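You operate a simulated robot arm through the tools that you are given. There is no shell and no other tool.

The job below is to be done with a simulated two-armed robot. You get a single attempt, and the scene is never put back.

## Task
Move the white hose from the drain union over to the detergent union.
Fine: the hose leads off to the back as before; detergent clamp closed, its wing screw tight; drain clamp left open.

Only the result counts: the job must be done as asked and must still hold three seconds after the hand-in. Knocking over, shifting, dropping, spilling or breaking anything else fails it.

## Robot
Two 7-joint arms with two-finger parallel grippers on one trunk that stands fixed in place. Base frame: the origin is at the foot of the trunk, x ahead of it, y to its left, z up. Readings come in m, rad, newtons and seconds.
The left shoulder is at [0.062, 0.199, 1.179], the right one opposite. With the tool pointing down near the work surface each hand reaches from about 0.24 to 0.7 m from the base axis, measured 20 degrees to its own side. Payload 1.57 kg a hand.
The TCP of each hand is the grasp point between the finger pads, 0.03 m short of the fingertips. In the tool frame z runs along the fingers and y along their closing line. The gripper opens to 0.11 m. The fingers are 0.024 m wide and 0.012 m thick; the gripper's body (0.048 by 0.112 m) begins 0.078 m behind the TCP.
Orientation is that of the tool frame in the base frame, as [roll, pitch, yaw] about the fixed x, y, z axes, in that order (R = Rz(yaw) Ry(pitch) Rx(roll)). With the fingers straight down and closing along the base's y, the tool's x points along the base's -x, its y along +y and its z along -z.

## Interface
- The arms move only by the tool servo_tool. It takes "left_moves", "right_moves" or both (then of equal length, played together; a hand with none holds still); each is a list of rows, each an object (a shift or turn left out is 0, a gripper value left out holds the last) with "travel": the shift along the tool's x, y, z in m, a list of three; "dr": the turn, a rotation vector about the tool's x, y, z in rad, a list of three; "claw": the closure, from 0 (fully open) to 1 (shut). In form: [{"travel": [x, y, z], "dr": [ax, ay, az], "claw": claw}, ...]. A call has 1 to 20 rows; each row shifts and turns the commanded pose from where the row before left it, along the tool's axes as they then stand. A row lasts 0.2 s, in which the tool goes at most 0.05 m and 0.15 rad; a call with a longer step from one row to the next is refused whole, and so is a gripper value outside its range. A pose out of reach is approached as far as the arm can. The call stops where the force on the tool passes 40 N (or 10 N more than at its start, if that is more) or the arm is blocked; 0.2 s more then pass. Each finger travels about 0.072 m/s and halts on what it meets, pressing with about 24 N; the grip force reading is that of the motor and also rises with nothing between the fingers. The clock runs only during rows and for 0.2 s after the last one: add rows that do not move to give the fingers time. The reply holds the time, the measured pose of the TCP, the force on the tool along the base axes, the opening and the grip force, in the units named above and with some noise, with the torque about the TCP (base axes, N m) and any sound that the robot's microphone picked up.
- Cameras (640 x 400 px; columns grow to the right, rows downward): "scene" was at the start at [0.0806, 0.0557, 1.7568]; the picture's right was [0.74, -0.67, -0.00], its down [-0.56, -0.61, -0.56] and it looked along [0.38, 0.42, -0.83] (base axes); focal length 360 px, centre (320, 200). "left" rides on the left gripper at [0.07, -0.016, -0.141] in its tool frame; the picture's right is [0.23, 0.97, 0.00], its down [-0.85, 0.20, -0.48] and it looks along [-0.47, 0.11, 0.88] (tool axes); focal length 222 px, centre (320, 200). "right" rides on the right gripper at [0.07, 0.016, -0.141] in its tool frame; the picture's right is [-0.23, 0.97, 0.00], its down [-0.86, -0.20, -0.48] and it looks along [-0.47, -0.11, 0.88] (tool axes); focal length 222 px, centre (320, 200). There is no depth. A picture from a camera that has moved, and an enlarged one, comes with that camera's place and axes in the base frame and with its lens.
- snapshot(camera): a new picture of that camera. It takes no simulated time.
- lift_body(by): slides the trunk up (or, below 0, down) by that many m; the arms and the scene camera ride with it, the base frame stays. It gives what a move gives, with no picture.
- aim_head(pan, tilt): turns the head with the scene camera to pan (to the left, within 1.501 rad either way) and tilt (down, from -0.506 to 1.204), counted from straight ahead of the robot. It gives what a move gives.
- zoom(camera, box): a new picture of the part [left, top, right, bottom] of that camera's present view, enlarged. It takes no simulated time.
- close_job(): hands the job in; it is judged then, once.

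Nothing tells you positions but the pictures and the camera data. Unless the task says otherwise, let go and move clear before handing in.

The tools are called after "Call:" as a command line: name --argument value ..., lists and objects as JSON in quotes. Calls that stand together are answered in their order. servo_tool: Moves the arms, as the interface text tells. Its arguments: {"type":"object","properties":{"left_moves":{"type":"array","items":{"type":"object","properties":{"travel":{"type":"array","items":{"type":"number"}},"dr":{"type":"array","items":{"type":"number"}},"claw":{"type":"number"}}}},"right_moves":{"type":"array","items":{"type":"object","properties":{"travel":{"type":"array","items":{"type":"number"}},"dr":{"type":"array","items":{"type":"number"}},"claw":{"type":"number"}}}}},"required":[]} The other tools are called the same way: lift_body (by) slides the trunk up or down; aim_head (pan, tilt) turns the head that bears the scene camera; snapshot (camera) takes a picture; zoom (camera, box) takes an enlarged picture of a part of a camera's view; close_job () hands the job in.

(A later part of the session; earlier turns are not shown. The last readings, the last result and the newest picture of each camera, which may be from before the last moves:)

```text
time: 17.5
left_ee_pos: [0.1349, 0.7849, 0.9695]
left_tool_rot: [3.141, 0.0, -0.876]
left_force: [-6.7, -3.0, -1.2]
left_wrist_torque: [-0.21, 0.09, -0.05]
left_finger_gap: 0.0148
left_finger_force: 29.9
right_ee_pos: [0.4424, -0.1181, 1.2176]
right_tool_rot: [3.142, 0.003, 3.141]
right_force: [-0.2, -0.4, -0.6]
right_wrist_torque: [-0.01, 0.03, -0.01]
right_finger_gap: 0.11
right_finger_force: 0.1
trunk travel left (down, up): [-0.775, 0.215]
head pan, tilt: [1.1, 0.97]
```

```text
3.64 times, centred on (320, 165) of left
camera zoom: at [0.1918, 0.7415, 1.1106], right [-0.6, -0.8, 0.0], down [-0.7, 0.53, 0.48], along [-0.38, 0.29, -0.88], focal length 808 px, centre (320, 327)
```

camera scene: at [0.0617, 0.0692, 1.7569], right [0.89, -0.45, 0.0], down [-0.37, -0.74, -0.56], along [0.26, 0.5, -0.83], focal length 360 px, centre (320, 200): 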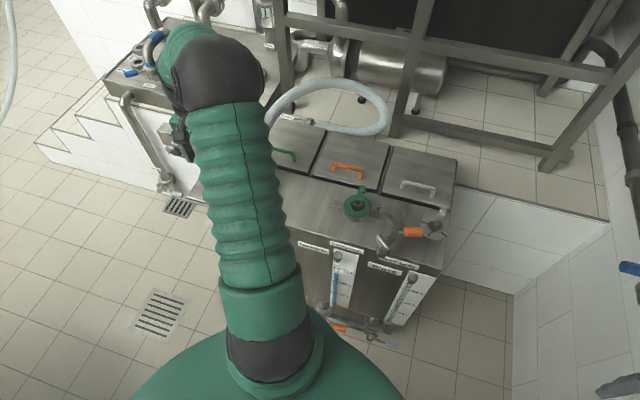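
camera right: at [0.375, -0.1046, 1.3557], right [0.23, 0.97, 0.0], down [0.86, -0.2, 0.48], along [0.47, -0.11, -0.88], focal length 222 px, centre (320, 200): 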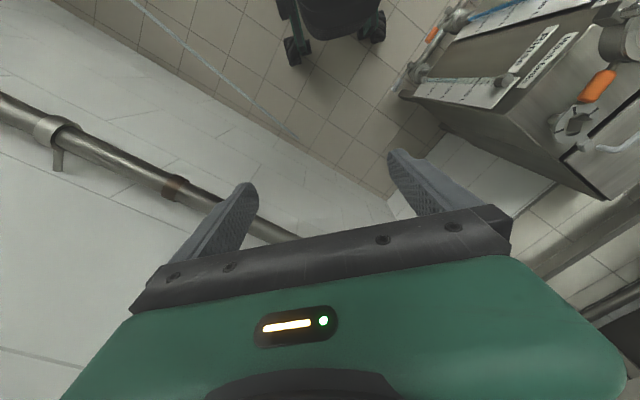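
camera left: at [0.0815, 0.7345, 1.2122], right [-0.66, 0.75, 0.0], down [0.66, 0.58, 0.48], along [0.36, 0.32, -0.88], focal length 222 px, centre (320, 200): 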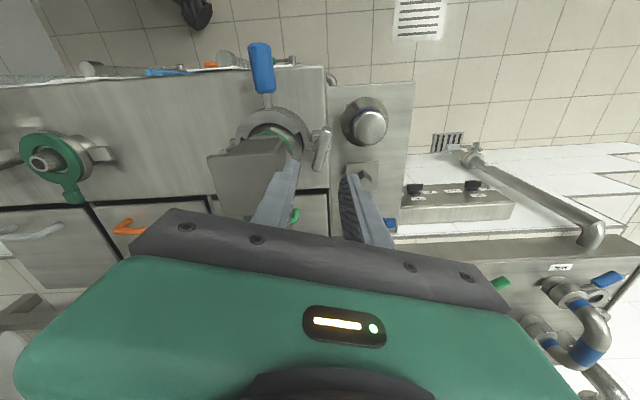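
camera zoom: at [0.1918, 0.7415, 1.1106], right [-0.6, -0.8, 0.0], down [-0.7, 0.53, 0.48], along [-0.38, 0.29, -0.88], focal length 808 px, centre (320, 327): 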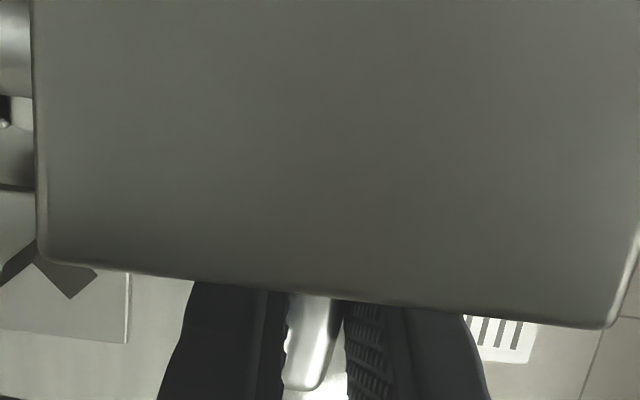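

Call:
servo_tool --left_moves '[{"dr": [0, 0, -0.15]}, {"dr": [0, 0, -0.15]}, {"dr": [0, 0, -0.15]}, {"dr": [0, 0, -0.15]}]'

Call:
zoom --camera "scene" --box '[100, 60, 340, 260]'

```text
time: 18.5
left_ee_pos: [0.1356, 0.785, 0.9698]
left_tool_rot: [3.141, -0.001, -0.277]
left_force: [-7.8, -5.1, -3.5]
left_wrist_torque: [-0.03, 0.58, -0.05]
left_finger_gap: 0.0144
left_finger_force: 30.2
right_ee_pos: [0.4433, -0.1185, 1.2165]
right_tool_rot: [-3.141, 0.001, -3.141]
right_force: [0.2, 1.0, 0.5]
right_wrist_torque: [-0.04, -0.03, -0.03]
right_finger_gap: 0.1099
right_finger_force: 0.0
trunk travel left (down, up): [-0.775, 0.215]
head pan, tilt: [1.1, 0.97]
```

```text
2.00 times, centred on (220, 160) of scene
camera zoom: at [0.0614, 0.0666, 1.7569], right [0.89, -0.45, 0.0], down [-0.37, -0.74, -0.56], along [0.26, 0.5, -0.83], focal length 720 px, centre (520, 280)
```

zoom: 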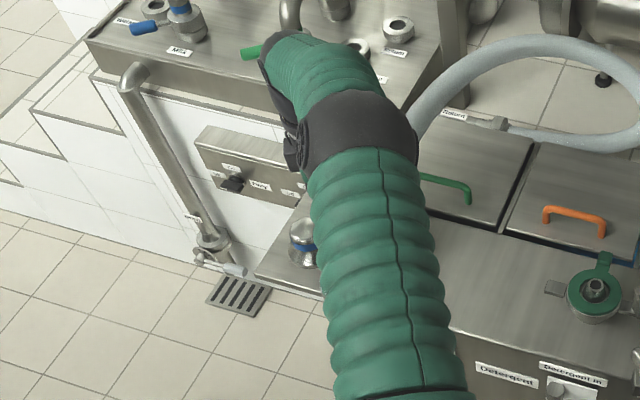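

Call:
snapshot --camera "left"

Call:
zoom --camera "left" --box '[240, 110, 400, 220]'

```text
taken
camera left: at [0.2063, 0.7812, 1.1106], right [-0.05, -1.0, 0.0], down [-0.88, 0.04, 0.48], along [-0.48, 0.02, -0.88], focal length 222 px, centre (320, 200)
```

left: 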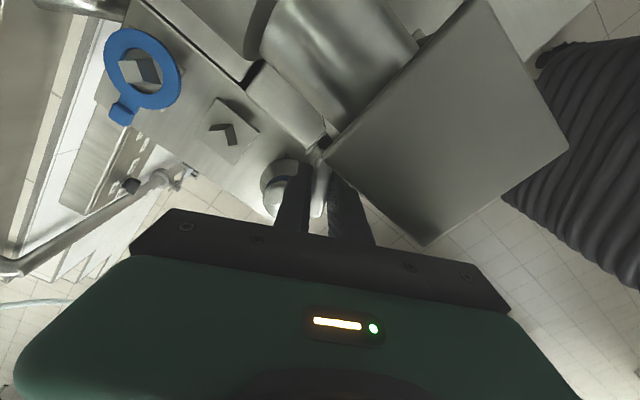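

```text
3.64 times, centred on (320, 165) of left
camera zoom: at [0.2063, 0.7812, 1.1106], right [-0.05, -1.0, 0.0], down [-0.88, 0.04, 0.48], along [-0.48, 0.02, -0.88], focal length 808 px, centre (320, 327)
```

zoom: 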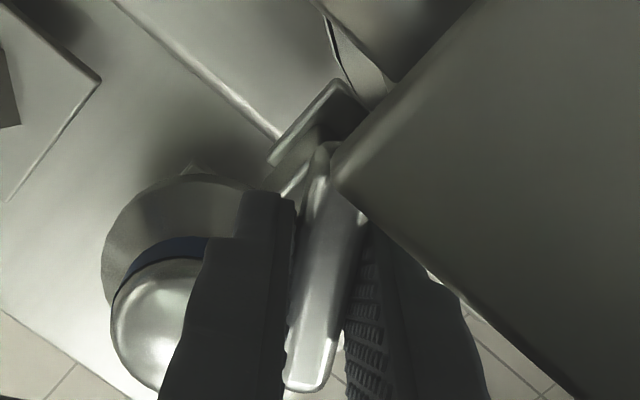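

Call:
servo_tool --left_moves '[{"dr": [0, 0, -0.1]}, {"dr": [0, 0, -0.1]}, {"dr": [0, 0, -0.1]}]'

Call:
zoom --camera "left" --box '[240, 110, 400, 220]'

```text
time: 19.3
left_ee_pos: [0.137, 0.7846, 0.9697]
left_tool_rot: [3.141, -0.001, 0.023]
left_force: [-4.9, -7.3, -2.9]
left_wrist_torque: [-0.07, 0.26, -0.45]
left_finger_gap: 0.0154
left_finger_force: 31.4
right_ee_pos: [0.4421, -0.1186, 1.2166]
right_tool_rot: [-3.141, 0.003, -3.141]
right_force: [0.5, -0.6, 0.9]
right_wrist_torque: [0.0, -0.03, -0.03]
right_finger_gap: 0.1102
right_finger_force: 0.1
trunk travel left (down, up): [-0.775, 0.215]
head pan, tilt: [1.1, 0.97]
```

```text
3.64 times, centred on (320, 165) of left
camera zoom: at [0.2049, 0.8021, 1.1108], right [0.25, -0.97, 0.0], down [-0.85, -0.22, 0.48], along [-0.46, -0.12, -0.88], focal length 808 px, centre (320, 327)
```

zoom: 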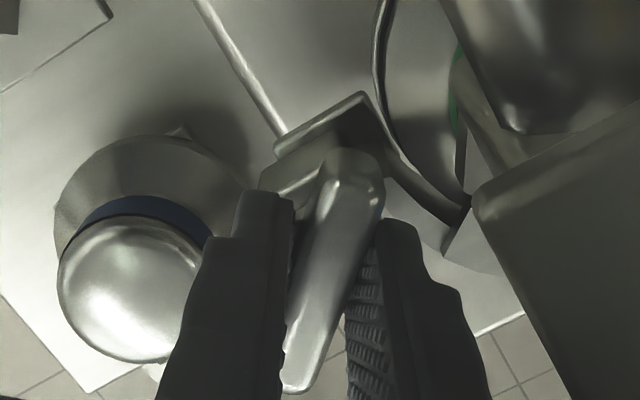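

The torque has jumped to -0.45 N m, so the wing screw has reached its loose stop after about 2.4 rad of counter-clockwise turn. I'll release it, lift straight up and look.

Call:
servo_tool --left_moves '[{"claw": 0.69}, {"claw": 0.69}, {"travel": [0, 0, -0.03]}, {"travel": [0, 0, -0.04]}, {"travel": [0, 0, -0.04]}, {"travel": [0, 0, -0.04]}]'

Call:
snapshot --camera "left"

Call:
zoom --camera "left" --box '[240, 60, 440, 200]'

```text
time: 20.7
left_ee_pos: [0.1352, 0.7834, 1.1207]
left_tool_rot: [-3.141, 0.0, 0.021]
left_force: [0.4, 0.5, -0.2]
left_wrist_torque: [-0.01, -0.02, -0.03]
left_finger_gap: 0.0342
left_finger_force: 0.2
right_ee_pos: [0.4435, -0.1191, 1.2165]
right_tool_rot: [3.142, 0.001, 3.141]
right_force: [-0.7, 0.4, -0.2]
right_wrist_torque: [-0.03, -0.02, -0.03]
right_finger_gap: 0.1097
right_finger_force: 0.0
trunk travel left (down, up): [-0.775, 0.215]
head pan, tilt: [1.1, 0.97]
```

```text
taken
camera left: at [0.2047, 0.8, 1.2615], right [0.25, -0.97, 0.0], down [-0.85, -0.22, 0.48], along [-0.46, -0.12, -0.88], focal length 222 px, centre (320, 200)
```

left: 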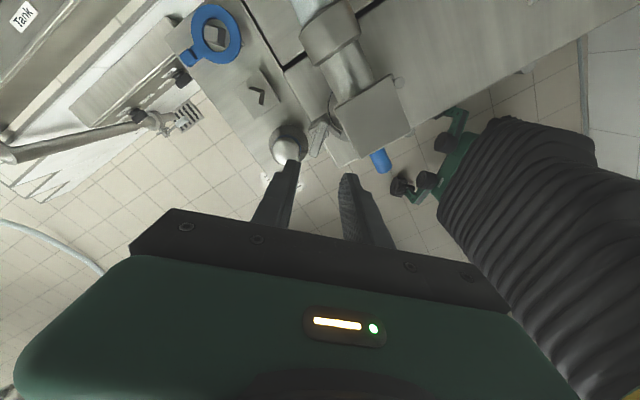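

```text
2.86 times, centred on (340, 130) of left
camera zoom: at [0.2047, 0.8, 1.2615], right [0.25, -0.97, 0.0], down [-0.85, -0.22, 0.48], along [-0.46, -0.12, -0.88], focal length 635 px, centre (263, 400)
```

zoom: 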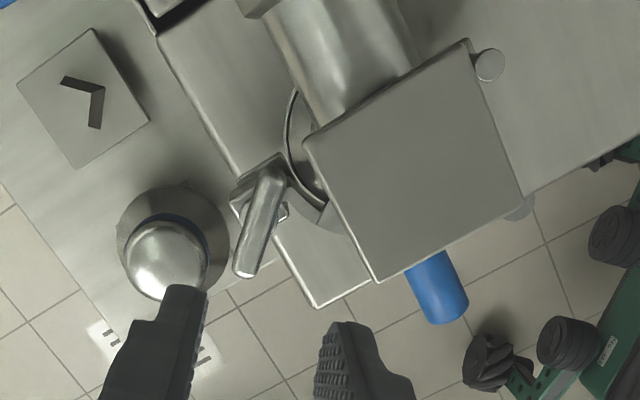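

The screw has turned about 150° and its bar now points along base x. I'll unwind the hand to the cabinet-aligned yaw while still high, and shut the fingers ready to push the blue handle.

Call:
servo_tool --left_moves '[{"dr": [0, 0, 0.149], "claw": 0.8}, {"dr": [0, 0, 0.149], "claw": 1.0}, {"dr": [0, 0, 0.149], "claw": 1.0}, {"dr": [0, 0, 0.149]}, {"dr": [0, 0, 0.149]}, {"dr": [0, 0, 0.149]}, {"dr": [0, 0, 0.149]}, {"dr": [0, 0, 0.149]}, {"dr": [0, 0, 0.149]}, {"dr": [0, 0, 0.149]}, {"dr": [0, 0, 0.149]}, {"dr": [0, 0, 0.149]}, {"dr": [0, 0, 0.149]}, {"dr": [0, 0, 0.149]}, {"dr": [0, 0, 0.149]}, {"dr": [0, 0, 0.143]}]'

Call:
zoom --camera "left" --box '[220, 40, 460, 210]'

```text
time: 24.1
left_ee_pos: [0.1378, 0.7852, 1.12]
left_tool_rot: [-3.141, 0.002, -2.361]
left_force: [-0.8, -0.7, 0.0]
left_wrist_torque: [0.01, -0.02, 0.03]
left_finger_gap: 0.0
left_finger_force: 21.1
right_ee_pos: [0.4442, -0.1176, 1.2156]
right_tool_rot: [-3.141, 0.001, -3.141]
right_force: [-0.3, -0.6, -0.1]
right_wrist_torque: [-0.02, -0.02, -0.02]
right_finger_gap: 0.1102
right_finger_force: 0.0
trunk travel left (down, up): [-0.775, 0.215]
head pan, tilt: [1.1, 0.97]
```

```text
2.35 times, centred on (340, 125) of left
camera zoom: at [0.098, 0.7246, 1.2607], right [-0.85, 0.53, 0.0], down [0.47, 0.74, 0.48], along [0.25, 0.4, -0.88], focal length 523 px, centre (273, 376)
```

zoom: 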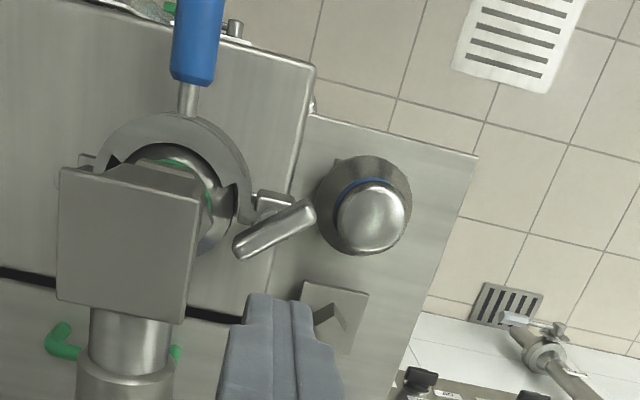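

The handle runs from about v=0.54 to v=0.59 at u=-0.395, at a height of about 0.90. I'll put the shut fingers down on its left side, clear of the knob and the elbow.

Call:
servo_tool --left_moves '[{"travel": [0.031, -0.005, 0]}, {"travel": [0.031, -0.005, 0]}, {"travel": [0.0292, -0.006, 0]}, {"travel": [0, 0, 0.04]}, {"travel": [0, 0, 0.04]}, {"travel": [0, 0, 0.03]}]'

Call:
snapshot --camera "left"

Call:
zoom --camera "left" --box '[240, 80, 400, 220]'

```text
time: 25.5
left_ee_pos: [0.0845, 0.709, 1.0092]
left_tool_rot: [3.141, 0.001, -2.357]
left_force: [0.0, 0.3, -0.3]
left_wrist_torque: [0.0, -0.02, 0.01]
left_finger_gap: 0.0001
left_finger_force: 21.2
right_ee_pos: [0.444, -0.1175, 1.2163]
right_tool_rot: [-3.141, 0.003, -3.141]
right_force: [0.8, 0.5, -0.2]
right_wrist_torque: [0.02, 0.02, -0.01]
right_finger_gap: 0.1099
right_finger_force: 0.1
trunk travel left (down, up): [-0.775, 0.215]
head pan, tilt: [1.1, 0.97]
```

```text
taken
camera left: at [0.0461, 0.6484, 1.1498], right [-0.85, 0.53, 0.0], down [0.47, 0.74, 0.48], along [0.25, 0.41, -0.88], focal length 222 px, centre (320, 200)
```

left: 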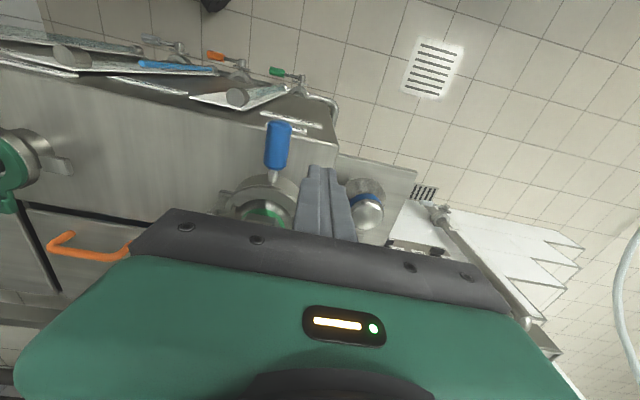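

```text
2.86 times, centred on (320, 150) of left
camera zoom: at [0.0461, 0.6484, 1.1498], right [-0.85, 0.53, 0.0], down [0.47, 0.74, 0.48], along [0.25, 0.41, -0.88], focal length 635 px, centre (320, 343)
```

zoom: 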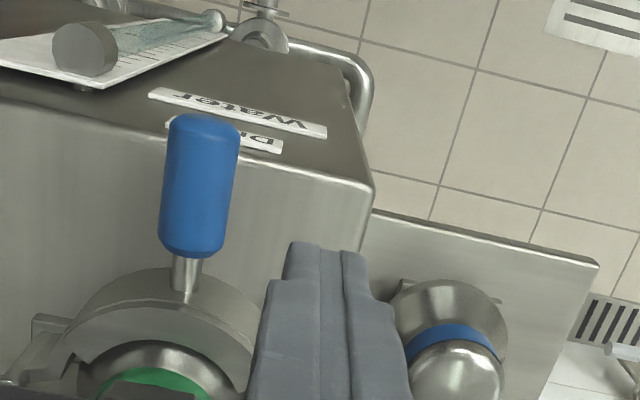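

Call:
servo_tool --left_moves '[{"travel": [-0.001, 0, 0.04]}, {"travel": [0, 0, 0.03]}, {"travel": [0, 0, 0.018]}]'

Call:
zoom --camera "left" --box '[200, 80, 400, 220]'

```text
time: 26.3
left_ee_pos: [0.0851, 0.7126, 0.9204]
left_tool_rot: [-3.14, -0.001, -2.358]
left_force: [0.6, 0.0, 0.4]
left_wrist_torque: [0.02, -0.04, 0.0]
left_finger_gap: 0.0
left_finger_force: 21.0
right_ee_pos: [0.4456, -0.117, 1.2161]
right_tool_rot: [-3.141, -0.002, 3.141]
right_force: [0.0, 0.3, -0.6]
right_wrist_torque: [0.0, -0.01, -0.02]
right_finger_gap: 0.11
right_finger_force: 0.1
trunk travel left (down, up): [-0.775, 0.215]
head pan, tilt: [1.1, 0.97]
```

```text
2.86 times, centred on (300, 150) of left
camera zoom: at [0.0452, 0.6512, 1.0614], right [-0.85, 0.53, 0.0], down [0.47, 0.75, 0.48], along [0.25, 0.4, -0.88], focal length 635 px, centre (377, 343)
```

zoom: 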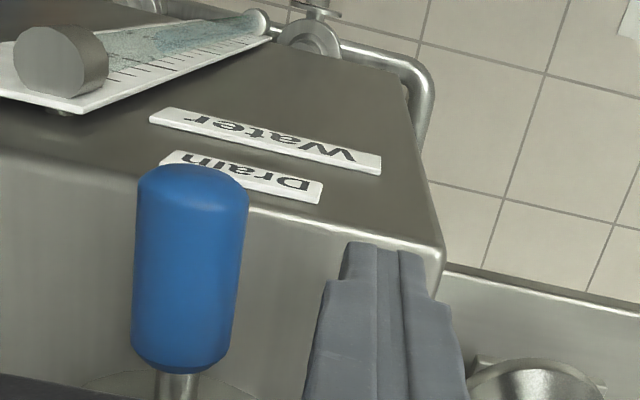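

The fingertips are beside the handle at the right height. I'll push it to the right along the hinge arc.

Call:
servo_tool --left_moves '[{"travel": [0, -0.0125, 0]}, {"travel": [0, -0.0125, 0]}, {"travel": [0.0129, -0.0165, 0]}, {"travel": [0.0098, -0.0185, 0]}]'

Call:
snapshot --camera "left"

```text
time: 27.3
left_ee_pos: [0.1109, 0.6527, 0.9211]
left_tool_rot: [3.142, -0.001, -2.356]
left_force: [-1.2, 0.6, -1.0]
left_wrist_torque: [-0.03, 0.04, 0.02]
left_finger_gap: 0.0
left_finger_force: 21.2
right_ee_pos: [0.4458, -0.1179, 1.2163]
right_tool_rot: [3.14, 0.0, 3.141]
right_force: [-0.5, 0.3, -0.4]
right_wrist_torque: [0.03, 0.01, 0.02]
right_finger_gap: 0.1101
right_finger_force: 0.1
trunk travel left (down, up): [-0.775, 0.215]
head pan, tilt: [1.1, 0.97]
```

```text
taken
camera left: at [0.0726, 0.5911, 1.0626], right [-0.85, 0.53, 0.0], down [0.47, 0.74, 0.48], along [0.25, 0.41, -0.88], focal length 222 px, centre (320, 200)
```

left: 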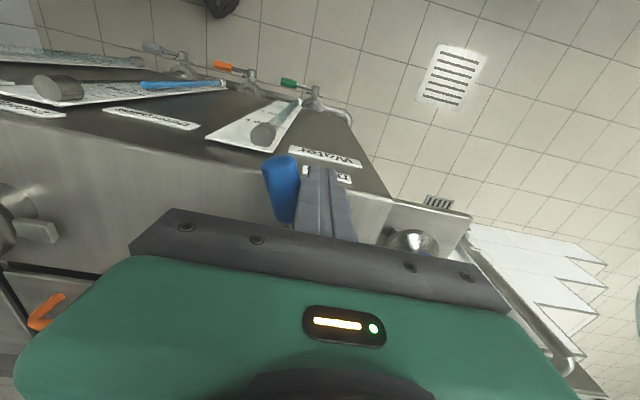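

The handle is swinging with almost no force. I'll carry on along the arc.

Call:
servo_tool --left_moves '[{"travel": [0.0065, -0.0199, 0]}, {"travel": [0.0029, -0.0208, 0]}, {"travel": [-0.0007, -0.021, 0]}, {"travel": [-0.0044, -0.0205, 0]}]'

Call:
snapshot --camera "left"

Call:
snapshot --camera "scene"

```text
time: 28.3
left_ee_pos: [0.1651, 0.5898, 0.923]
left_tool_rot: [3.141, 0.0, -2.359]
left_force: [0.1, 0.5, 0.5]
left_wrist_torque: [0.0, -0.02, -0.03]
left_finger_gap: 0.0
left_finger_force: 21.3
right_ee_pos: [0.4451, -0.1176, 1.2155]
right_tool_rot: [3.141, 0.0, 3.141]
right_force: [-0.1, 0.7, -0.1]
right_wrist_torque: [-0.02, 0.01, 0.01]
right_finger_gap: 0.1101
right_finger_force: 0.1
trunk travel left (down, up): [-0.775, 0.215]
head pan, tilt: [1.1, 0.97]
```

```text
taken
camera left: at [0.1273, 0.5284, 1.0632], right [-0.85, 0.53, 0.0], down [0.46, 0.74, 0.48], along [0.25, 0.41, -0.88], focal length 222 px, centre (320, 200)
```

left: 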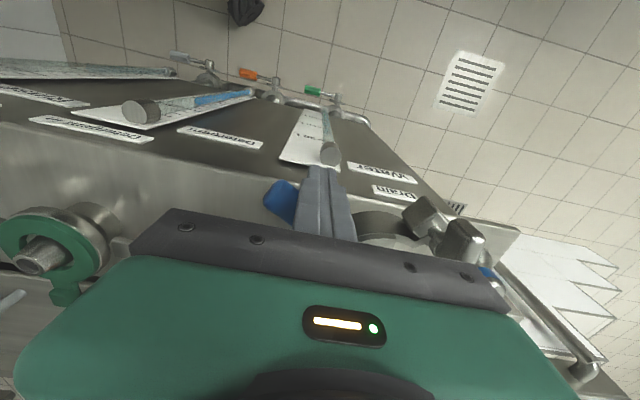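

```text
taken
camera scene: at [0.0647, 0.0661, 1.7569], right [0.89, -0.45, 0.0], down [-0.38, -0.74, -0.56], along [0.25, 0.5, -0.83], focal length 360 px, centre (320, 200)
```

scene: 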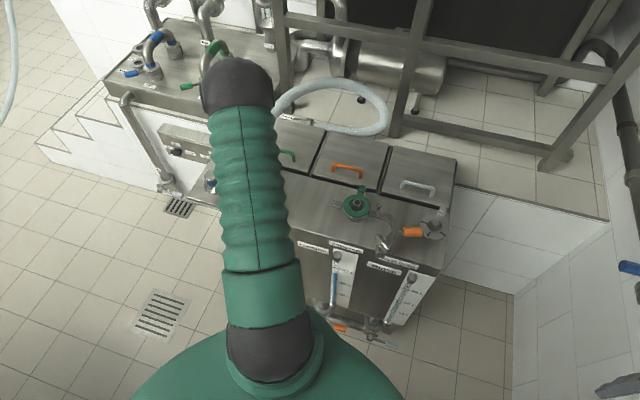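

Call:
servo_tool --left_moves '[{"travel": [-0.0078, -0.0194, 0]}, {"travel": [-0.0111, -0.0178, 0]}, {"travel": [-0.0141, -0.0156, 0]}, {"travel": [-0.0165, -0.0129, 0]}]'

Call:
snapshot --camera "left"

```text
time: 29.3
left_ee_pos: [0.2478, 0.5781, 0.9204]
left_tool_rot: [3.14, -0.003, -2.358]
left_force: [-1.0, -0.9, 1.3]
left_wrist_torque: [0.02, 0.03, 0.02]
left_finger_gap: 0.0
left_finger_force: 21.2
right_ee_pos: [0.4452, -0.1181, 1.2163]
right_tool_rot: [-3.139, 0.001, 3.141]
right_force: [-0.3, 0.9, -0.3]
right_wrist_torque: [0.02, 0.0, 0.0]
right_finger_gap: 0.1099
right_finger_force: 0.0
trunk travel left (down, up): [-0.775, 0.215]
head pan, tilt: [1.1, 0.97]
```

```text
taken
camera left: at [0.2091, 0.5172, 1.0619], right [-0.85, 0.53, 0.0], down [0.47, 0.75, 0.48], along [0.25, 0.41, -0.88], focal length 222 px, centre (320, 200)
```

left: 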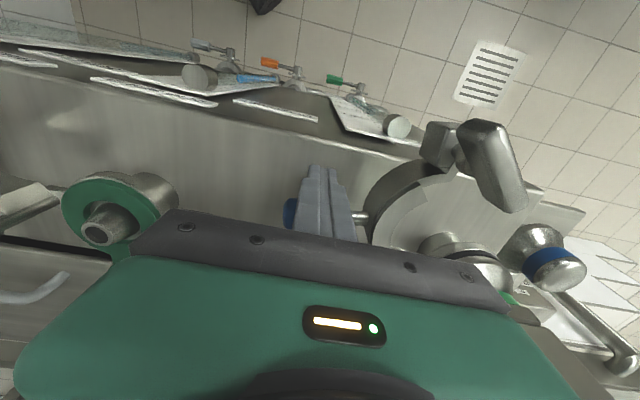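

Call:
servo_tool --left_moves '[{"travel": [-0.0109, -0.0063, 0]}]'

Call:
servo_tool --left_moves '[{"travel": [0.02, -0.005, 0]}, {"travel": [0.02, 0.0, -0.02]}, {"travel": [0, 0, -0.05]}, {"travel": [0, 0, -0.05]}, {"travel": [0, 0, -0.05], "claw": 0.5}, {"travel": [0, 0, -0.03], "claw": 0.2}]'

Call:
snapshot --camera "left"

Call:
snapshot --camera "scene"

```text
time: 29.7
left_ee_pos: [0.2586, 0.5807, 0.9207]
left_tool_rot: [-3.141, -0.001, -2.359]
left_force: [0.8, -1.7, 3.0]
left_wrist_torque: [-0.02, -0.02, 0.03]
left_finger_gap: 0.0001
left_finger_force: 21.5
right_ee_pos: [0.4439, -0.1178, 1.2162]
right_tool_rot: [-3.141, -0.001, -3.141]
right_force: [0.1, -0.3, 0.0]
right_wrist_torque: [0.01, 0.03, 0.0]
right_finger_gap: 0.1101
right_finger_force: 0.1
trunk travel left (down, up): [-0.775, 0.215]
head pan, tilt: [1.1, 0.97]
```

```text
time: 31.1
left_ee_pos: [0.2356, 0.5481, 1.1221]
left_tool_rot: [3.141, -0.002, -2.357]
left_force: [-0.2, 0.2, 0.8]
left_wrist_torque: [0.01, -0.02, -0.02]
left_finger_gap: 0.0785
left_finger_force: 0.1
right_ee_pos: [0.4441, -0.1181, 1.2177]
right_tool_rot: [-3.14, 0.0, 3.142]
right_force: [-0.3, 0.4, 0.1]
right_wrist_torque: [-0.01, 0.0, 0.02]
right_finger_gap: 0.1099
right_finger_force: 0.1
trunk travel left (down, up): [-0.775, 0.215]
head pan, tilt: [1.1, 0.97]
```

```text
taken
camera left: at [0.1969, 0.4872, 1.2628], right [-0.85, 0.53, 0.0], down [0.47, 0.74, 0.48], along [0.25, 0.41, -0.88], focal length 222 px, centre (320, 200)
```

left: 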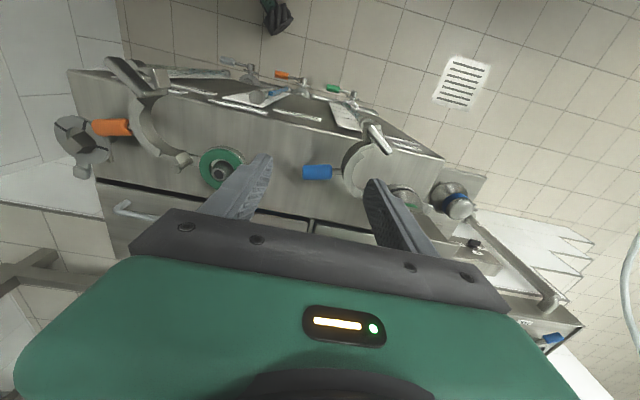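

```text
taken
camera scene: at [0.0636, 0.0645, 1.7569], right [0.89, -0.45, 0.0], down [-0.38, -0.74, -0.56], along [0.26, 0.5, -0.83], focal length 360 px, centre (320, 200)
```

scene: 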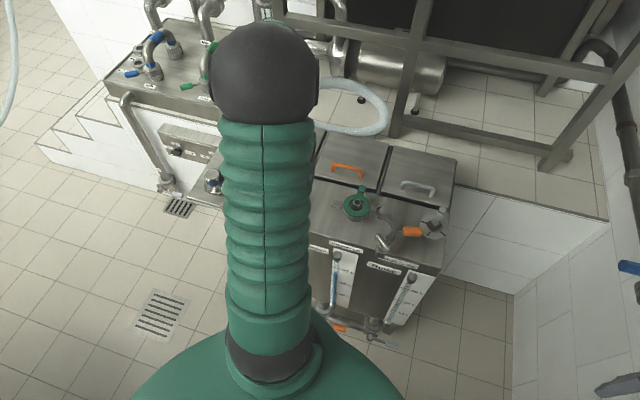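

The drain clamp now stands open like the detergent one. Before taking the elbow I want the exact spacing between the unions, so I'll view both hinge pins from the same relative hand pose, the drain one first.

Call:
servo_tool --left_moves '[{"travel": [-0.005, 0.039, 0.0], "claw": 0.0}, {"travel": [-0.005, 0.039, 0.02], "claw": 0.0}, {"travel": [-0.0058, 0.038, 0.02]}, {"travel": [0, 0, 0.022]}, {"travel": [0, 0, 0]}]'

Call:
snapshot --camera "left"

Call:
zoom --camera "left" --box '[240, 90, 400, 190]'

```text
time: 32.3
left_ee_pos: [0.1637, 0.6413, 1.0614]
left_tool_rot: [3.141, 0.003, -2.358]
left_force: [0.2, -0.2, 0.0]
left_wrist_torque: [-0.03, -0.01, 0.01]
left_finger_gap: 0.11
left_finger_force: 0.0
right_ee_pos: [0.4436, -0.12, 1.2163]
right_tool_rot: [3.141, -0.001, 3.141]
right_force: [0.1, 1.2, -0.2]
right_wrist_torque: [0.0, -0.01, 0.05]
right_finger_gap: 0.1099
right_finger_force: 0.1
trunk travel left (down, up): [-0.775, 0.215]
head pan, tilt: [1.1, 0.97]
```

```text
taken
camera left: at [0.1244, 0.5808, 1.2012], right [-0.85, 0.53, 0.0], down [0.47, 0.74, 0.48], along [0.25, 0.41, -0.88], focal length 222 px, centre (320, 200)
```

left: 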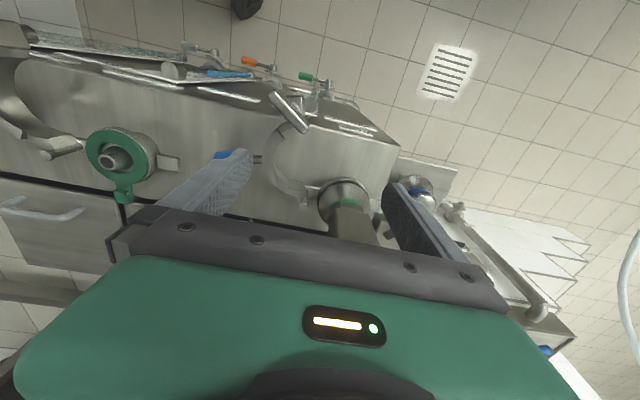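

```text
4.00 times, centred on (320, 140) of left
camera zoom: at [0.1244, 0.5808, 1.2012], right [-0.85, 0.53, 0.0], down [0.47, 0.74, 0.48], along [0.25, 0.41, -0.88], focal length 888 px, centre (320, 440)
```

zoom: 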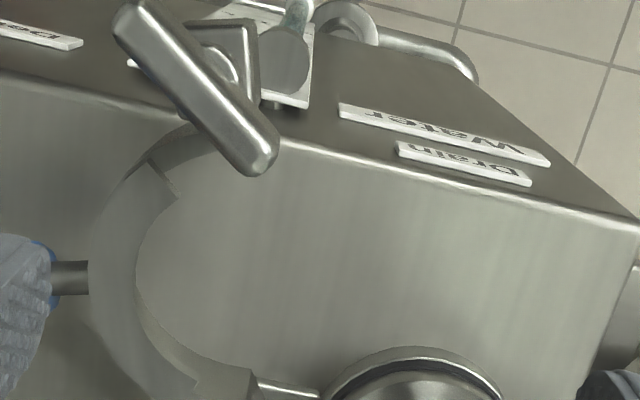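

Call:
zoom --camera "left" --box '[260, 160, 400, 250]'

Call:
zoom --camera "left" --box '[80, 110, 200, 220]'

```text
4.44 times, centred on (330, 205) of left
camera zoom: at [0.1244, 0.5808, 1.2012], right [-0.85, 0.53, 0.0], down [0.47, 0.74, 0.48], along [0.25, 0.41, -0.88], focal length 987 px, centre (276, 178)
```

zoom: 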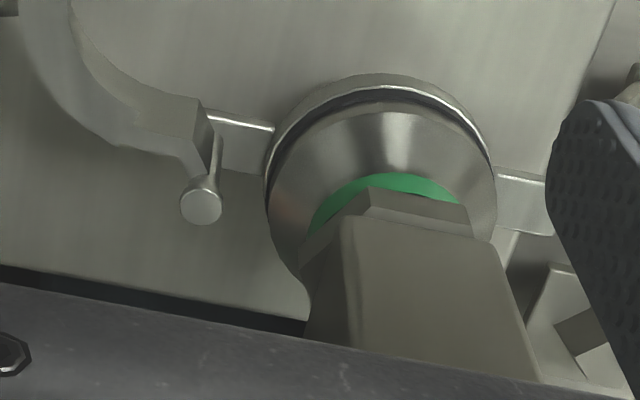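

```text
3.64 times, centred on (140, 165) of left
camera zoom: at [0.1244, 0.5808, 1.2012], right [-0.85, 0.53, 0.0], down [0.47, 0.74, 0.48], along [0.25, 0.41, -0.88], focal length 808 px, centre (974, 327)
```

zoom: 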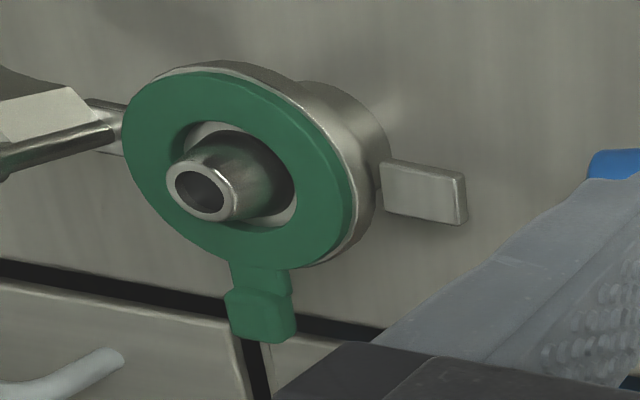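

The drain hinge pin head is sharp in this view. Now I'll shift exactly 0.32 m to the right along the cabinet and view the detergent pin from the matching pose.

Call:
servo_tool --left_moves '[{"travel": [0, -0.04, 0]}, {"travel": [0, -0.04, 0]}, {"travel": [0, -0.04, 0]}, {"travel": [0, -0.04, 0]}, {"travel": [0, -0.04, 0]}, {"travel": [0, -0.04, 0]}, {"travel": [0, -0.04, 0]}, {"travel": [0, -0.04, 0]}, {"travel": [0, 0, 0]}]'

Call:
zoom --camera "left" --box '[260, 160, 400, 250]'

Call:
snapshot --camera "left"

Call:
zoom --camera "left" --box '[240, 90, 400, 190]'

Call:
snapshot --camera "scene"

```text
time: 34.3
left_ee_pos: [0.3887, 0.4159, 1.0604]
left_tool_rot: [3.141, 0.0, -2.357]
left_force: [-0.4, -0.4, -0.3]
left_wrist_torque: [-0.02, 0.0, -0.01]
left_finger_gap: 0.11
left_finger_force: 0.1
right_ee_pos: [0.4445, -0.1182, 1.2167]
right_tool_rot: [-3.141, 0.003, 3.141]
right_force: [0.0, -0.3, 0.5]
right_wrist_torque: [0.02, 0.03, -0.02]
right_finger_gap: 0.11
right_finger_force: 0.0
trunk travel left (down, up): [-0.775, 0.215]
head pan, tilt: [1.1, 0.97]
```

```text
4.44 times, centred on (330, 205) of left
camera zoom: at [0.3503, 0.3542, 1.2007], right [-0.85, 0.53, 0.0], down [0.46, 0.74, 0.48], along [0.25, 0.41, -0.88], focal length 987 px, centre (276, 178)
```

zoom: 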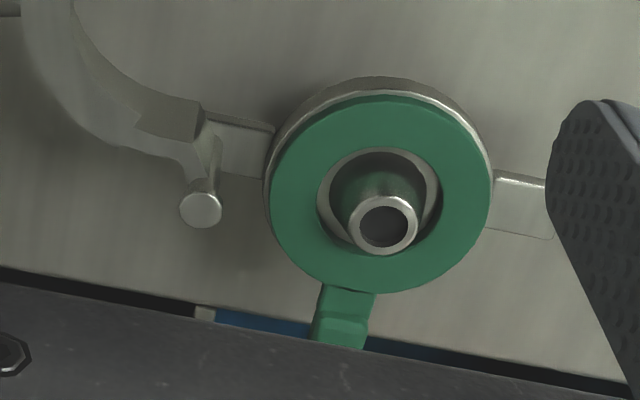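

```text
taken
camera left: at [0.3503, 0.3542, 1.2007], right [-0.85, 0.53, 0.0], down [0.46, 0.74, 0.48], along [0.25, 0.41, -0.88], focal length 222 px, centre (320, 200)
```

left: 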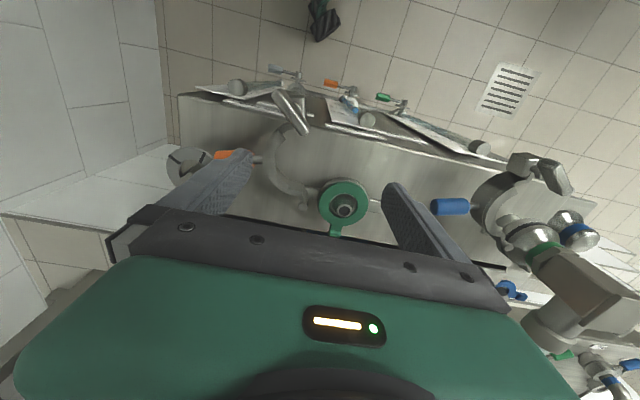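

```text
4.00 times, centred on (320, 140) of left
camera zoom: at [0.3503, 0.3542, 1.2007], right [-0.85, 0.53, 0.0], down [0.46, 0.74, 0.48], along [0.25, 0.41, -0.88], focal length 888 px, centre (320, 440)
```

zoom: 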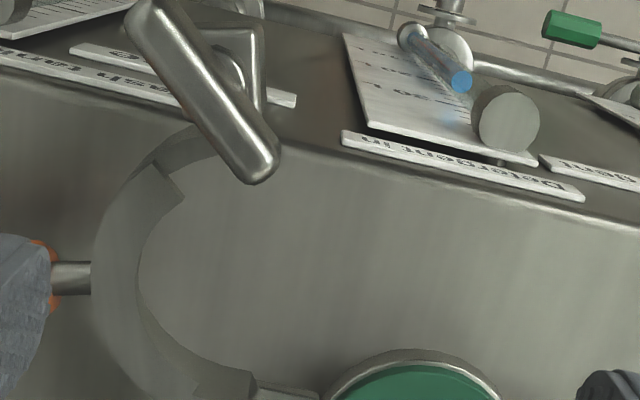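

```text
taken
camera scene: at [0.0648, 0.0646, 1.7569], right [0.89, -0.45, 0.0], down [-0.38, -0.74, -0.56], along [0.25, 0.5, -0.83], focal length 360 px, centre (320, 200)
```

scene: 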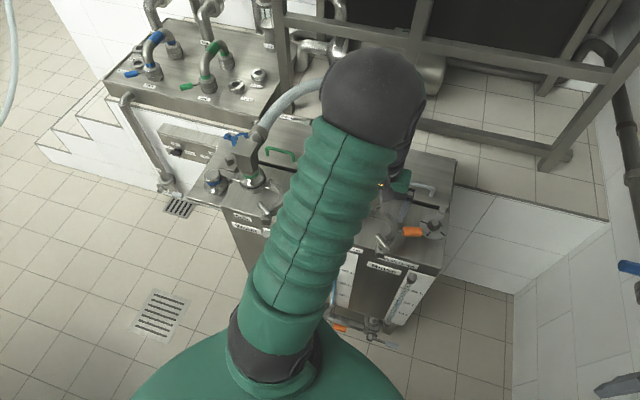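

The pin shows up at almost the same pixel, (201,209) against (201,206), so the unions are 0.32 m apart along the cabinet axis. I'll go up and over to stand above the hose elbow with the fingers wide open.

Call:
servo_tool --left_moves '[{"travel": [0, 0.0, -0.04]}, {"travel": [0, 0.0, -0.04]}, {"travel": [0, 0.035, -0.03]}, {"travel": [0, 0.04, 0]}, {"travel": [0, 0.04, 0]}, {"travel": [0, 0.04, 0]}, {"travel": [0, 0.04, 0]}, {"travel": [0, 0.04, 0]}, {"travel": [-0.01, 0.04, 0]}, {"travel": [-0.02, 0.04, 0]}, {"travel": [-0.03, 0.04, 0]}, {"travel": [-0.026, 0.02, 0]}, {"travel": [0, 0.0, 0]}]'

Call:
snapshot --camera "left"

Call:
zoom --camera "left" --box '[220, 60, 420, 200]'

Call:
snapshot --camera "scene"

```text
time: 37.1
left_ee_pos: [0.1855, 0.744, 1.1689]
left_tool_rot: [-3.141, 0.0, -2.358]
left_force: [-0.8, 0.7, 0.4]
left_wrist_torque: [-0.01, 0.0, -0.01]
left_finger_gap: 0.11
left_finger_force: 0.0
right_ee_pos: [0.4441, -0.119, 1.2153]
right_tool_rot: [3.141, 0.001, -3.141]
right_force: [0.0, -0.4, 0.5]
right_wrist_torque: [-0.01, 0.02, 0.0]
right_finger_gap: 0.11
right_finger_force: 0.0
trunk travel left (down, up): [-0.775, 0.215]
head pan, tilt: [1.1, 0.97]
```

```text
taken
camera left: at [0.1475, 0.6826, 1.3104], right [-0.85, 0.53, 0.0], down [0.47, 0.74, 0.48], along [0.25, 0.41, -0.88], focal length 222 px, centre (320, 200)
```

left: 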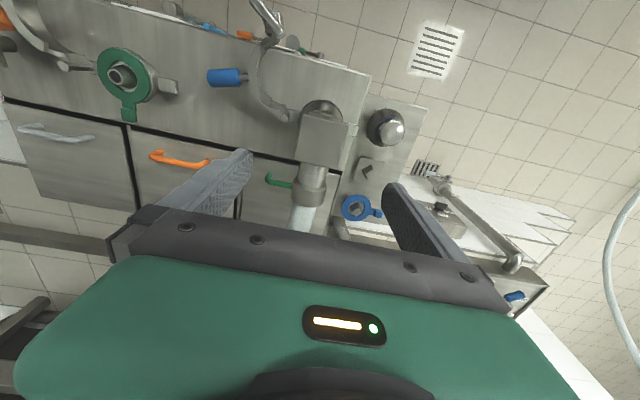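

```text
2.86 times, centred on (320, 130) of left
camera zoom: at [0.1475, 0.6826, 1.3104], right [-0.85, 0.53, 0.0], down [0.47, 0.74, 0.48], along [0.25, 0.41, -0.88], focal length 635 px, centre (320, 400)
```

zoom: 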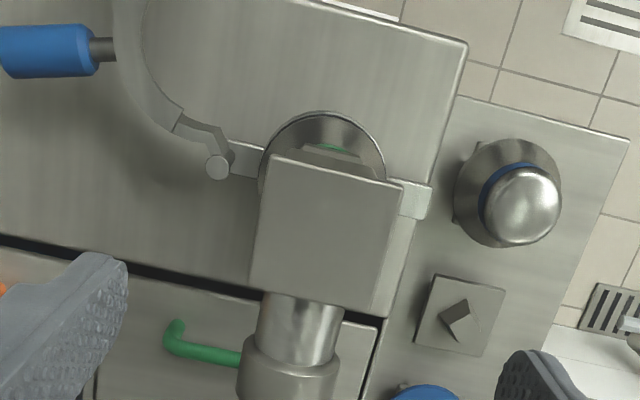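

```text
taken
camera scene: at [0.0641, 0.0677, 1.7568], right [0.89, -0.45, 0.0], down [-0.38, -0.74, -0.56], along [0.26, 0.5, -0.83], focal length 360 px, centre (320, 200)
```

scene: 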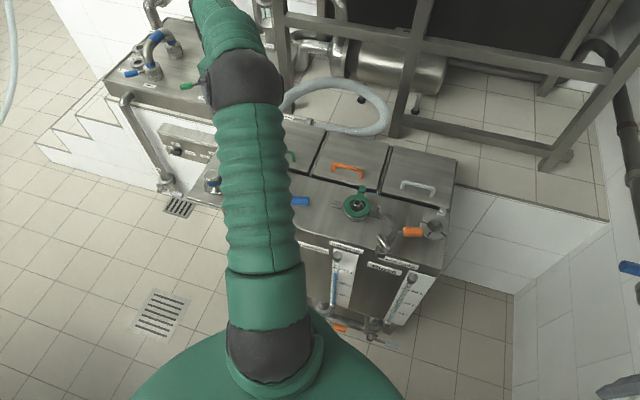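

The block is squarely under the hand and within 3 mm of centre. I'll correct that and descend until the pads are at its mid-height.

Call:
servo_tool --left_moves '[{"travel": [0.0027, 0.0012, 0.04]}, {"travel": [0, 0, 0.04]}, {"travel": [0, 0, 0.03]}, {"travel": [0, 0, 0.03]}, {"travel": [0, 0, 0.024]}, {"travel": [0, 0, 0]}]'

Call:
snapshot --camera "left"

Call:
zoom --camera "left" --box '[200, 60, 440, 220]'

```text
time: 38.5
left_ee_pos: [0.1829, 0.7434, 1.0044]
left_tool_rot: [-3.141, 0.0, -2.357]
left_force: [0.0, -0.1, 0.2]
left_wrist_torque: [0.01, 0.02, -0.03]
left_finger_gap: 0.1099
left_finger_force: 0.1
right_ee_pos: [0.4437, -0.1169, 1.2153]
right_tool_rot: [-3.141, 0.001, -3.138]
right_force: [0.6, -0.9, 0.0]
right_wrist_torque: [-0.02, 0.0, 0.02]
right_finger_gap: 0.1101
right_finger_force: 0.0
trunk travel left (down, up): [-0.775, 0.215]
head pan, tilt: [1.1, 0.97]
```

```text
taken
camera left: at [0.1425, 0.6811, 1.1461], right [-0.85, 0.53, 0.0], down [0.47, 0.75, 0.48], along [0.25, 0.41, -0.88], focal length 222 px, centre (320, 200)
```

left: 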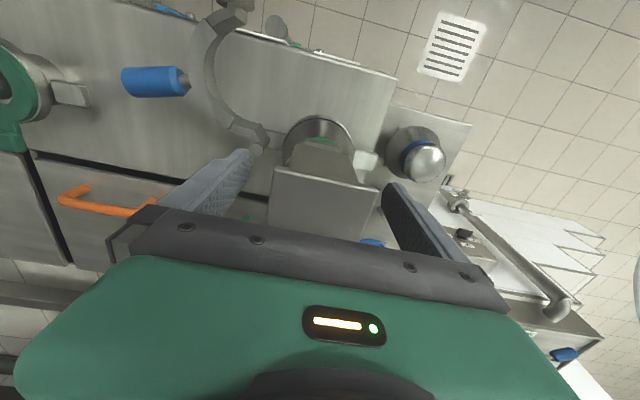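

```text
2.50 times, centred on (320, 140) of left
camera zoom: at [0.1425, 0.6811, 1.1461], right [-0.85, 0.53, 0.0], down [0.47, 0.75, 0.48], along [0.25, 0.41, -0.88], focal length 555 px, centre (320, 350)
```

zoom: 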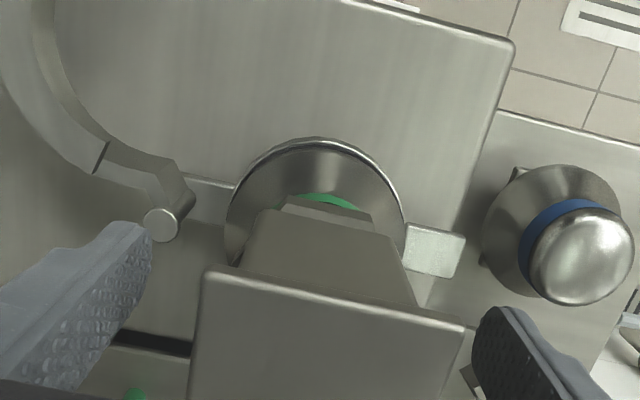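

Call:
servo_tool --left_moves '[{"claw": 0.4}, {"claw": 0.6}, {"claw": 0.8}, {"claw": 0.8}]'

Call:
zoom --camera "left" --box '[200, 60, 440, 220]'

```text
time: 39.5
left_ee_pos: [0.1825, 0.7414, 1.0063]
left_tool_rot: [-3.141, 0.0, -2.36]
left_force: [1.4, -1.4, -0.7]
left_wrist_torque: [-0.02, -0.23, -0.12]
left_finger_gap: 0.0469
left_finger_force: 24.0
right_ee_pos: [0.445, -0.1177, 1.2157]
right_tool_rot: [3.141, 0.0, 3.141]
right_force: [0.1, 0.6, 0.3]
right_wrist_torque: [0.01, 0.01, 0.02]
right_finger_gap: 0.1101
right_finger_force: 0.2
trunk travel left (down, up): [-0.775, 0.215]
head pan, tilt: [1.1, 0.97]
```

```text
2.50 times, centred on (320, 140) of left
camera zoom: at [0.1432, 0.6799, 1.1469], right [-0.85, 0.53, 0.0], down [0.47, 0.74, 0.48], along [0.25, 0.41, -0.88], focal length 555 px, centre (320, 350)
```

zoom: 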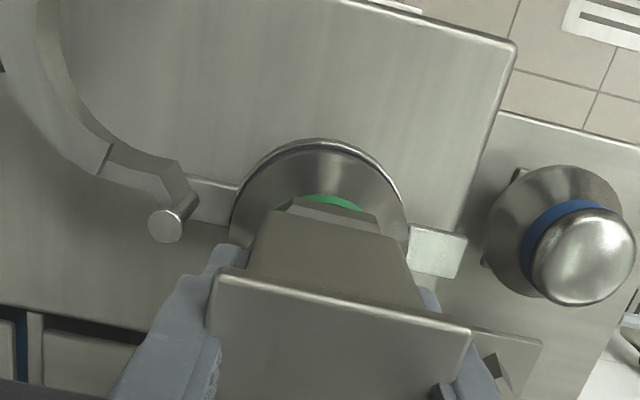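

I'm gripping the block under its wider top plate, with a gap of 47 mm at 24 N. I'll lift gently and watch the forces.

Call:
servo_tool --left_moves '[{"travel": [0, 0, -0.008]}, {"travel": [0, 0, -0.008]}, {"travel": [0, 0, -0.008]}]'

Call:
snapshot --camera "left"

```text
time: 40.3
left_ee_pos: [0.183, 0.7412, 1.0302]
left_tool_rot: [3.141, 0.0, -2.357]
left_force: [0.3, 0.1, -7.2]
left_wrist_torque: [-0.1, 0.12, 0.01]
left_finger_gap: 0.047
left_finger_force: 24.2
right_ee_pos: [0.445, -0.1186, 1.2158]
right_tool_rot: [3.141, 0.0, -3.141]
right_force: [-0.5, -0.2, 1.0]
right_wrist_torque: [0.02, 0.02, 0.02]
right_finger_gap: 0.1103
right_finger_force: 0.0
trunk travel left (down, up): [-0.775, 0.215]
head pan, tilt: [1.1, 0.97]
```

```text
taken
camera left: at [0.1448, 0.68, 1.1705], right [-0.85, 0.53, 0.0], down [0.47, 0.75, 0.48], along [0.25, 0.41, -0.88], focal length 222 px, centre (320, 200)
```

left: 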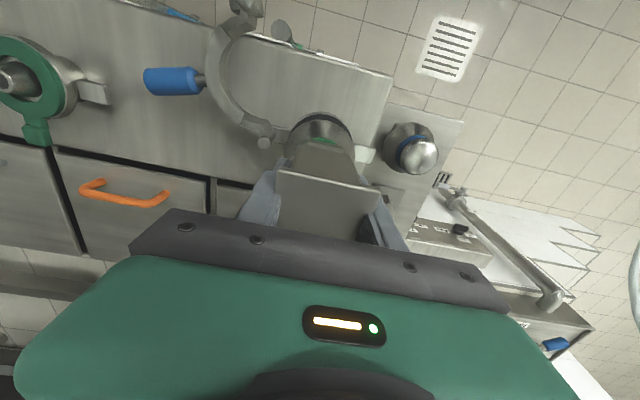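

Call:
zoom --camera "left" --box '[240, 80, 420, 220]'

Call:
servo_tool --left_moves '[{"travel": [0, 0, -0.012]}, {"travel": [0, 0, -0.012]}, {"travel": [0, 0, -0.012]}, {"travel": [0, 0, -0.012]}, {"travel": [0, 0, 0]}]'

Call:
zoom --camera "left" --box '[240, 80, 420, 220]'

Call:
snapshot --camera "scene"

```text
2.86 times, centred on (330, 150) of left
camera zoom: at [0.1448, 0.68, 1.1705], right [-0.85, 0.53, 0.0], down [0.47, 0.75, 0.48], along [0.25, 0.41, -0.88], focal length 635 px, centre (291, 343)
```

zoom: 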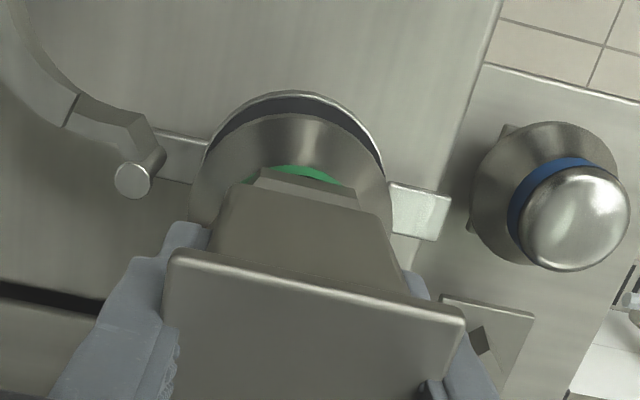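

```text
time: 41.5
left_ee_pos: [0.1838, 0.7435, 1.075]
left_tool_rot: [-3.142, -0.003, -2.359]
left_force: [-0.4, -0.1, -9.5]
left_wrist_torque: [-0.15, 0.13, 0.0]
left_finger_gap: 0.047
left_finger_force: 23.9
right_ee_pos: [0.4445, -0.1162, 1.2166]
right_tool_rot: [-3.139, 0.001, -3.141]
right_force: [-0.1, -0.1, 0.1]
right_wrist_torque: [-0.03, 0.0, 0.01]
right_finger_gap: 0.1096
right_finger_force: 0.1
trunk travel left (down, up): [-0.775, 0.215]
head pan, tilt: [1.1, 0.97]
```

```text
2.86 times, centred on (330, 150) of left
camera zoom: at [0.1457, 0.6824, 1.2168], right [-0.85, 0.53, 0.0], down [0.47, 0.75, 0.48], along [0.25, 0.4, -0.88], focal length 635 px, centre (291, 343)
```

zoom: 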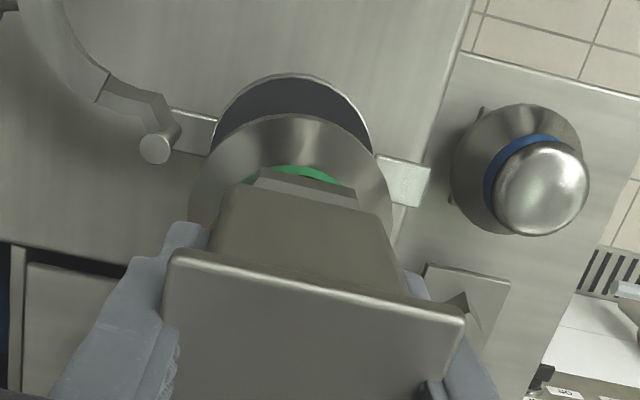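

```text
taken
camera scene: at [0.0647, 0.0705, 1.7566], right [0.89, -0.45, 0.0], down [-0.38, -0.74, -0.56], along [0.25, 0.5, -0.83], focal length 360 px, centre (320, 200)
```

scene: 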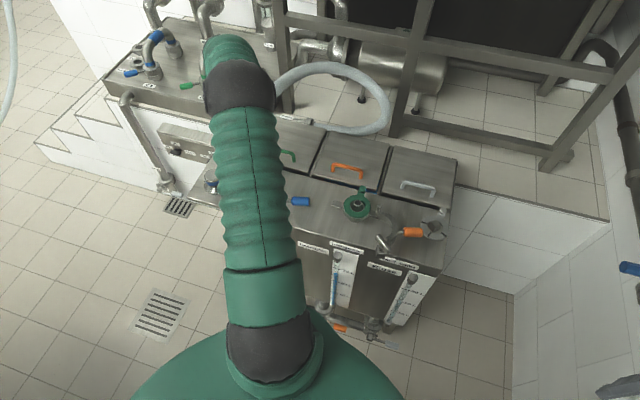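

The elbow is free at about 9 N of weight, and the drain flange beneath it is undisturbed. I'll carry it 0.32 m to the right along the cabinet axis, slowly.

Call:
servo_tool --left_moves '[{"travel": [0, -0.01, -0.005]}, {"travel": [0, -0.02, -0.005]}, {"travel": [0, -0.02, 0]}, {"travel": [0, -0.02, 0]}, {"travel": [0, -0.02, 0]}, {"travel": [0, -0.02, 0]}, {"travel": [0, -0.02, 0]}, {"travel": [0, -0.02, 0]}]'

Call:
snapshot --camera "scene"

Call:
snapshot --camera "left"

```text
time: 43.3
left_ee_pos: [0.2895, 0.6354, 1.0881]
left_tool_rot: [3.141, -0.001, -2.359]
left_force: [1.2, -0.2, -8.7]
left_wrist_torque: [-0.11, 0.1, 0.02]
left_finger_gap: 0.0469
left_finger_force: 24.1
right_ee_pos: [0.4458, -0.1176, 1.216]
right_tool_rot: [-3.141, 0.0, -3.14]
right_force: [0.4, -1.0, -0.1]
right_wrist_torque: [-0.03, -0.01, -0.02]
right_finger_gap: 0.11
right_finger_force: 0.2
trunk travel left (down, up): [-0.775, 0.215]
head pan, tilt: [1.1, 0.97]
```

```text
taken
camera scene: at [0.0665, 0.0679, 1.7566], right [0.89, -0.45, 0.0], down [-0.38, -0.74, -0.56], along [0.25, 0.5, -0.83], focal length 360 px, centre (320, 200)
```

scene: 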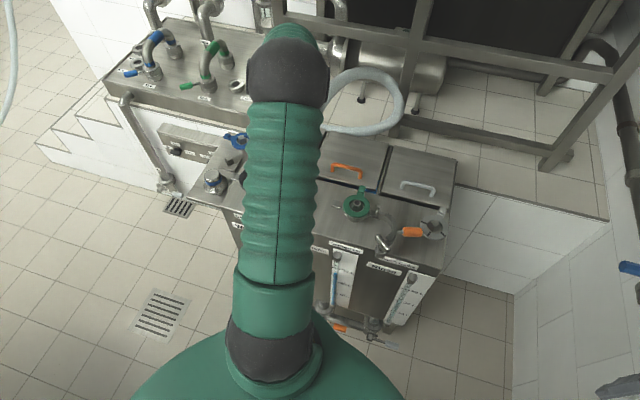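

```text
taken
camera left: at [0.2517, 0.5741, 1.2282], right [-0.85, 0.53, 0.0], down [0.47, 0.74, 0.48], along [0.25, 0.41, -0.88], focal length 222 px, centre (320, 200)
```

left: 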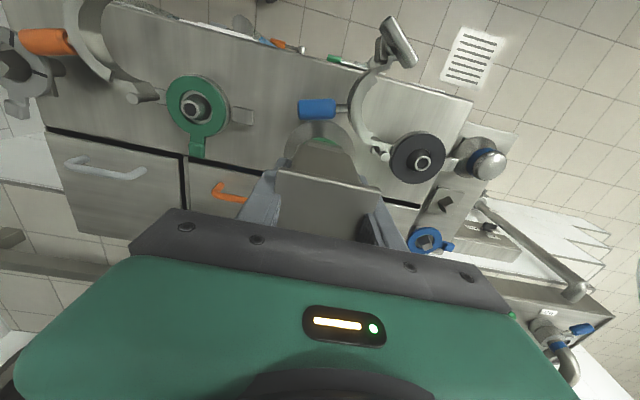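

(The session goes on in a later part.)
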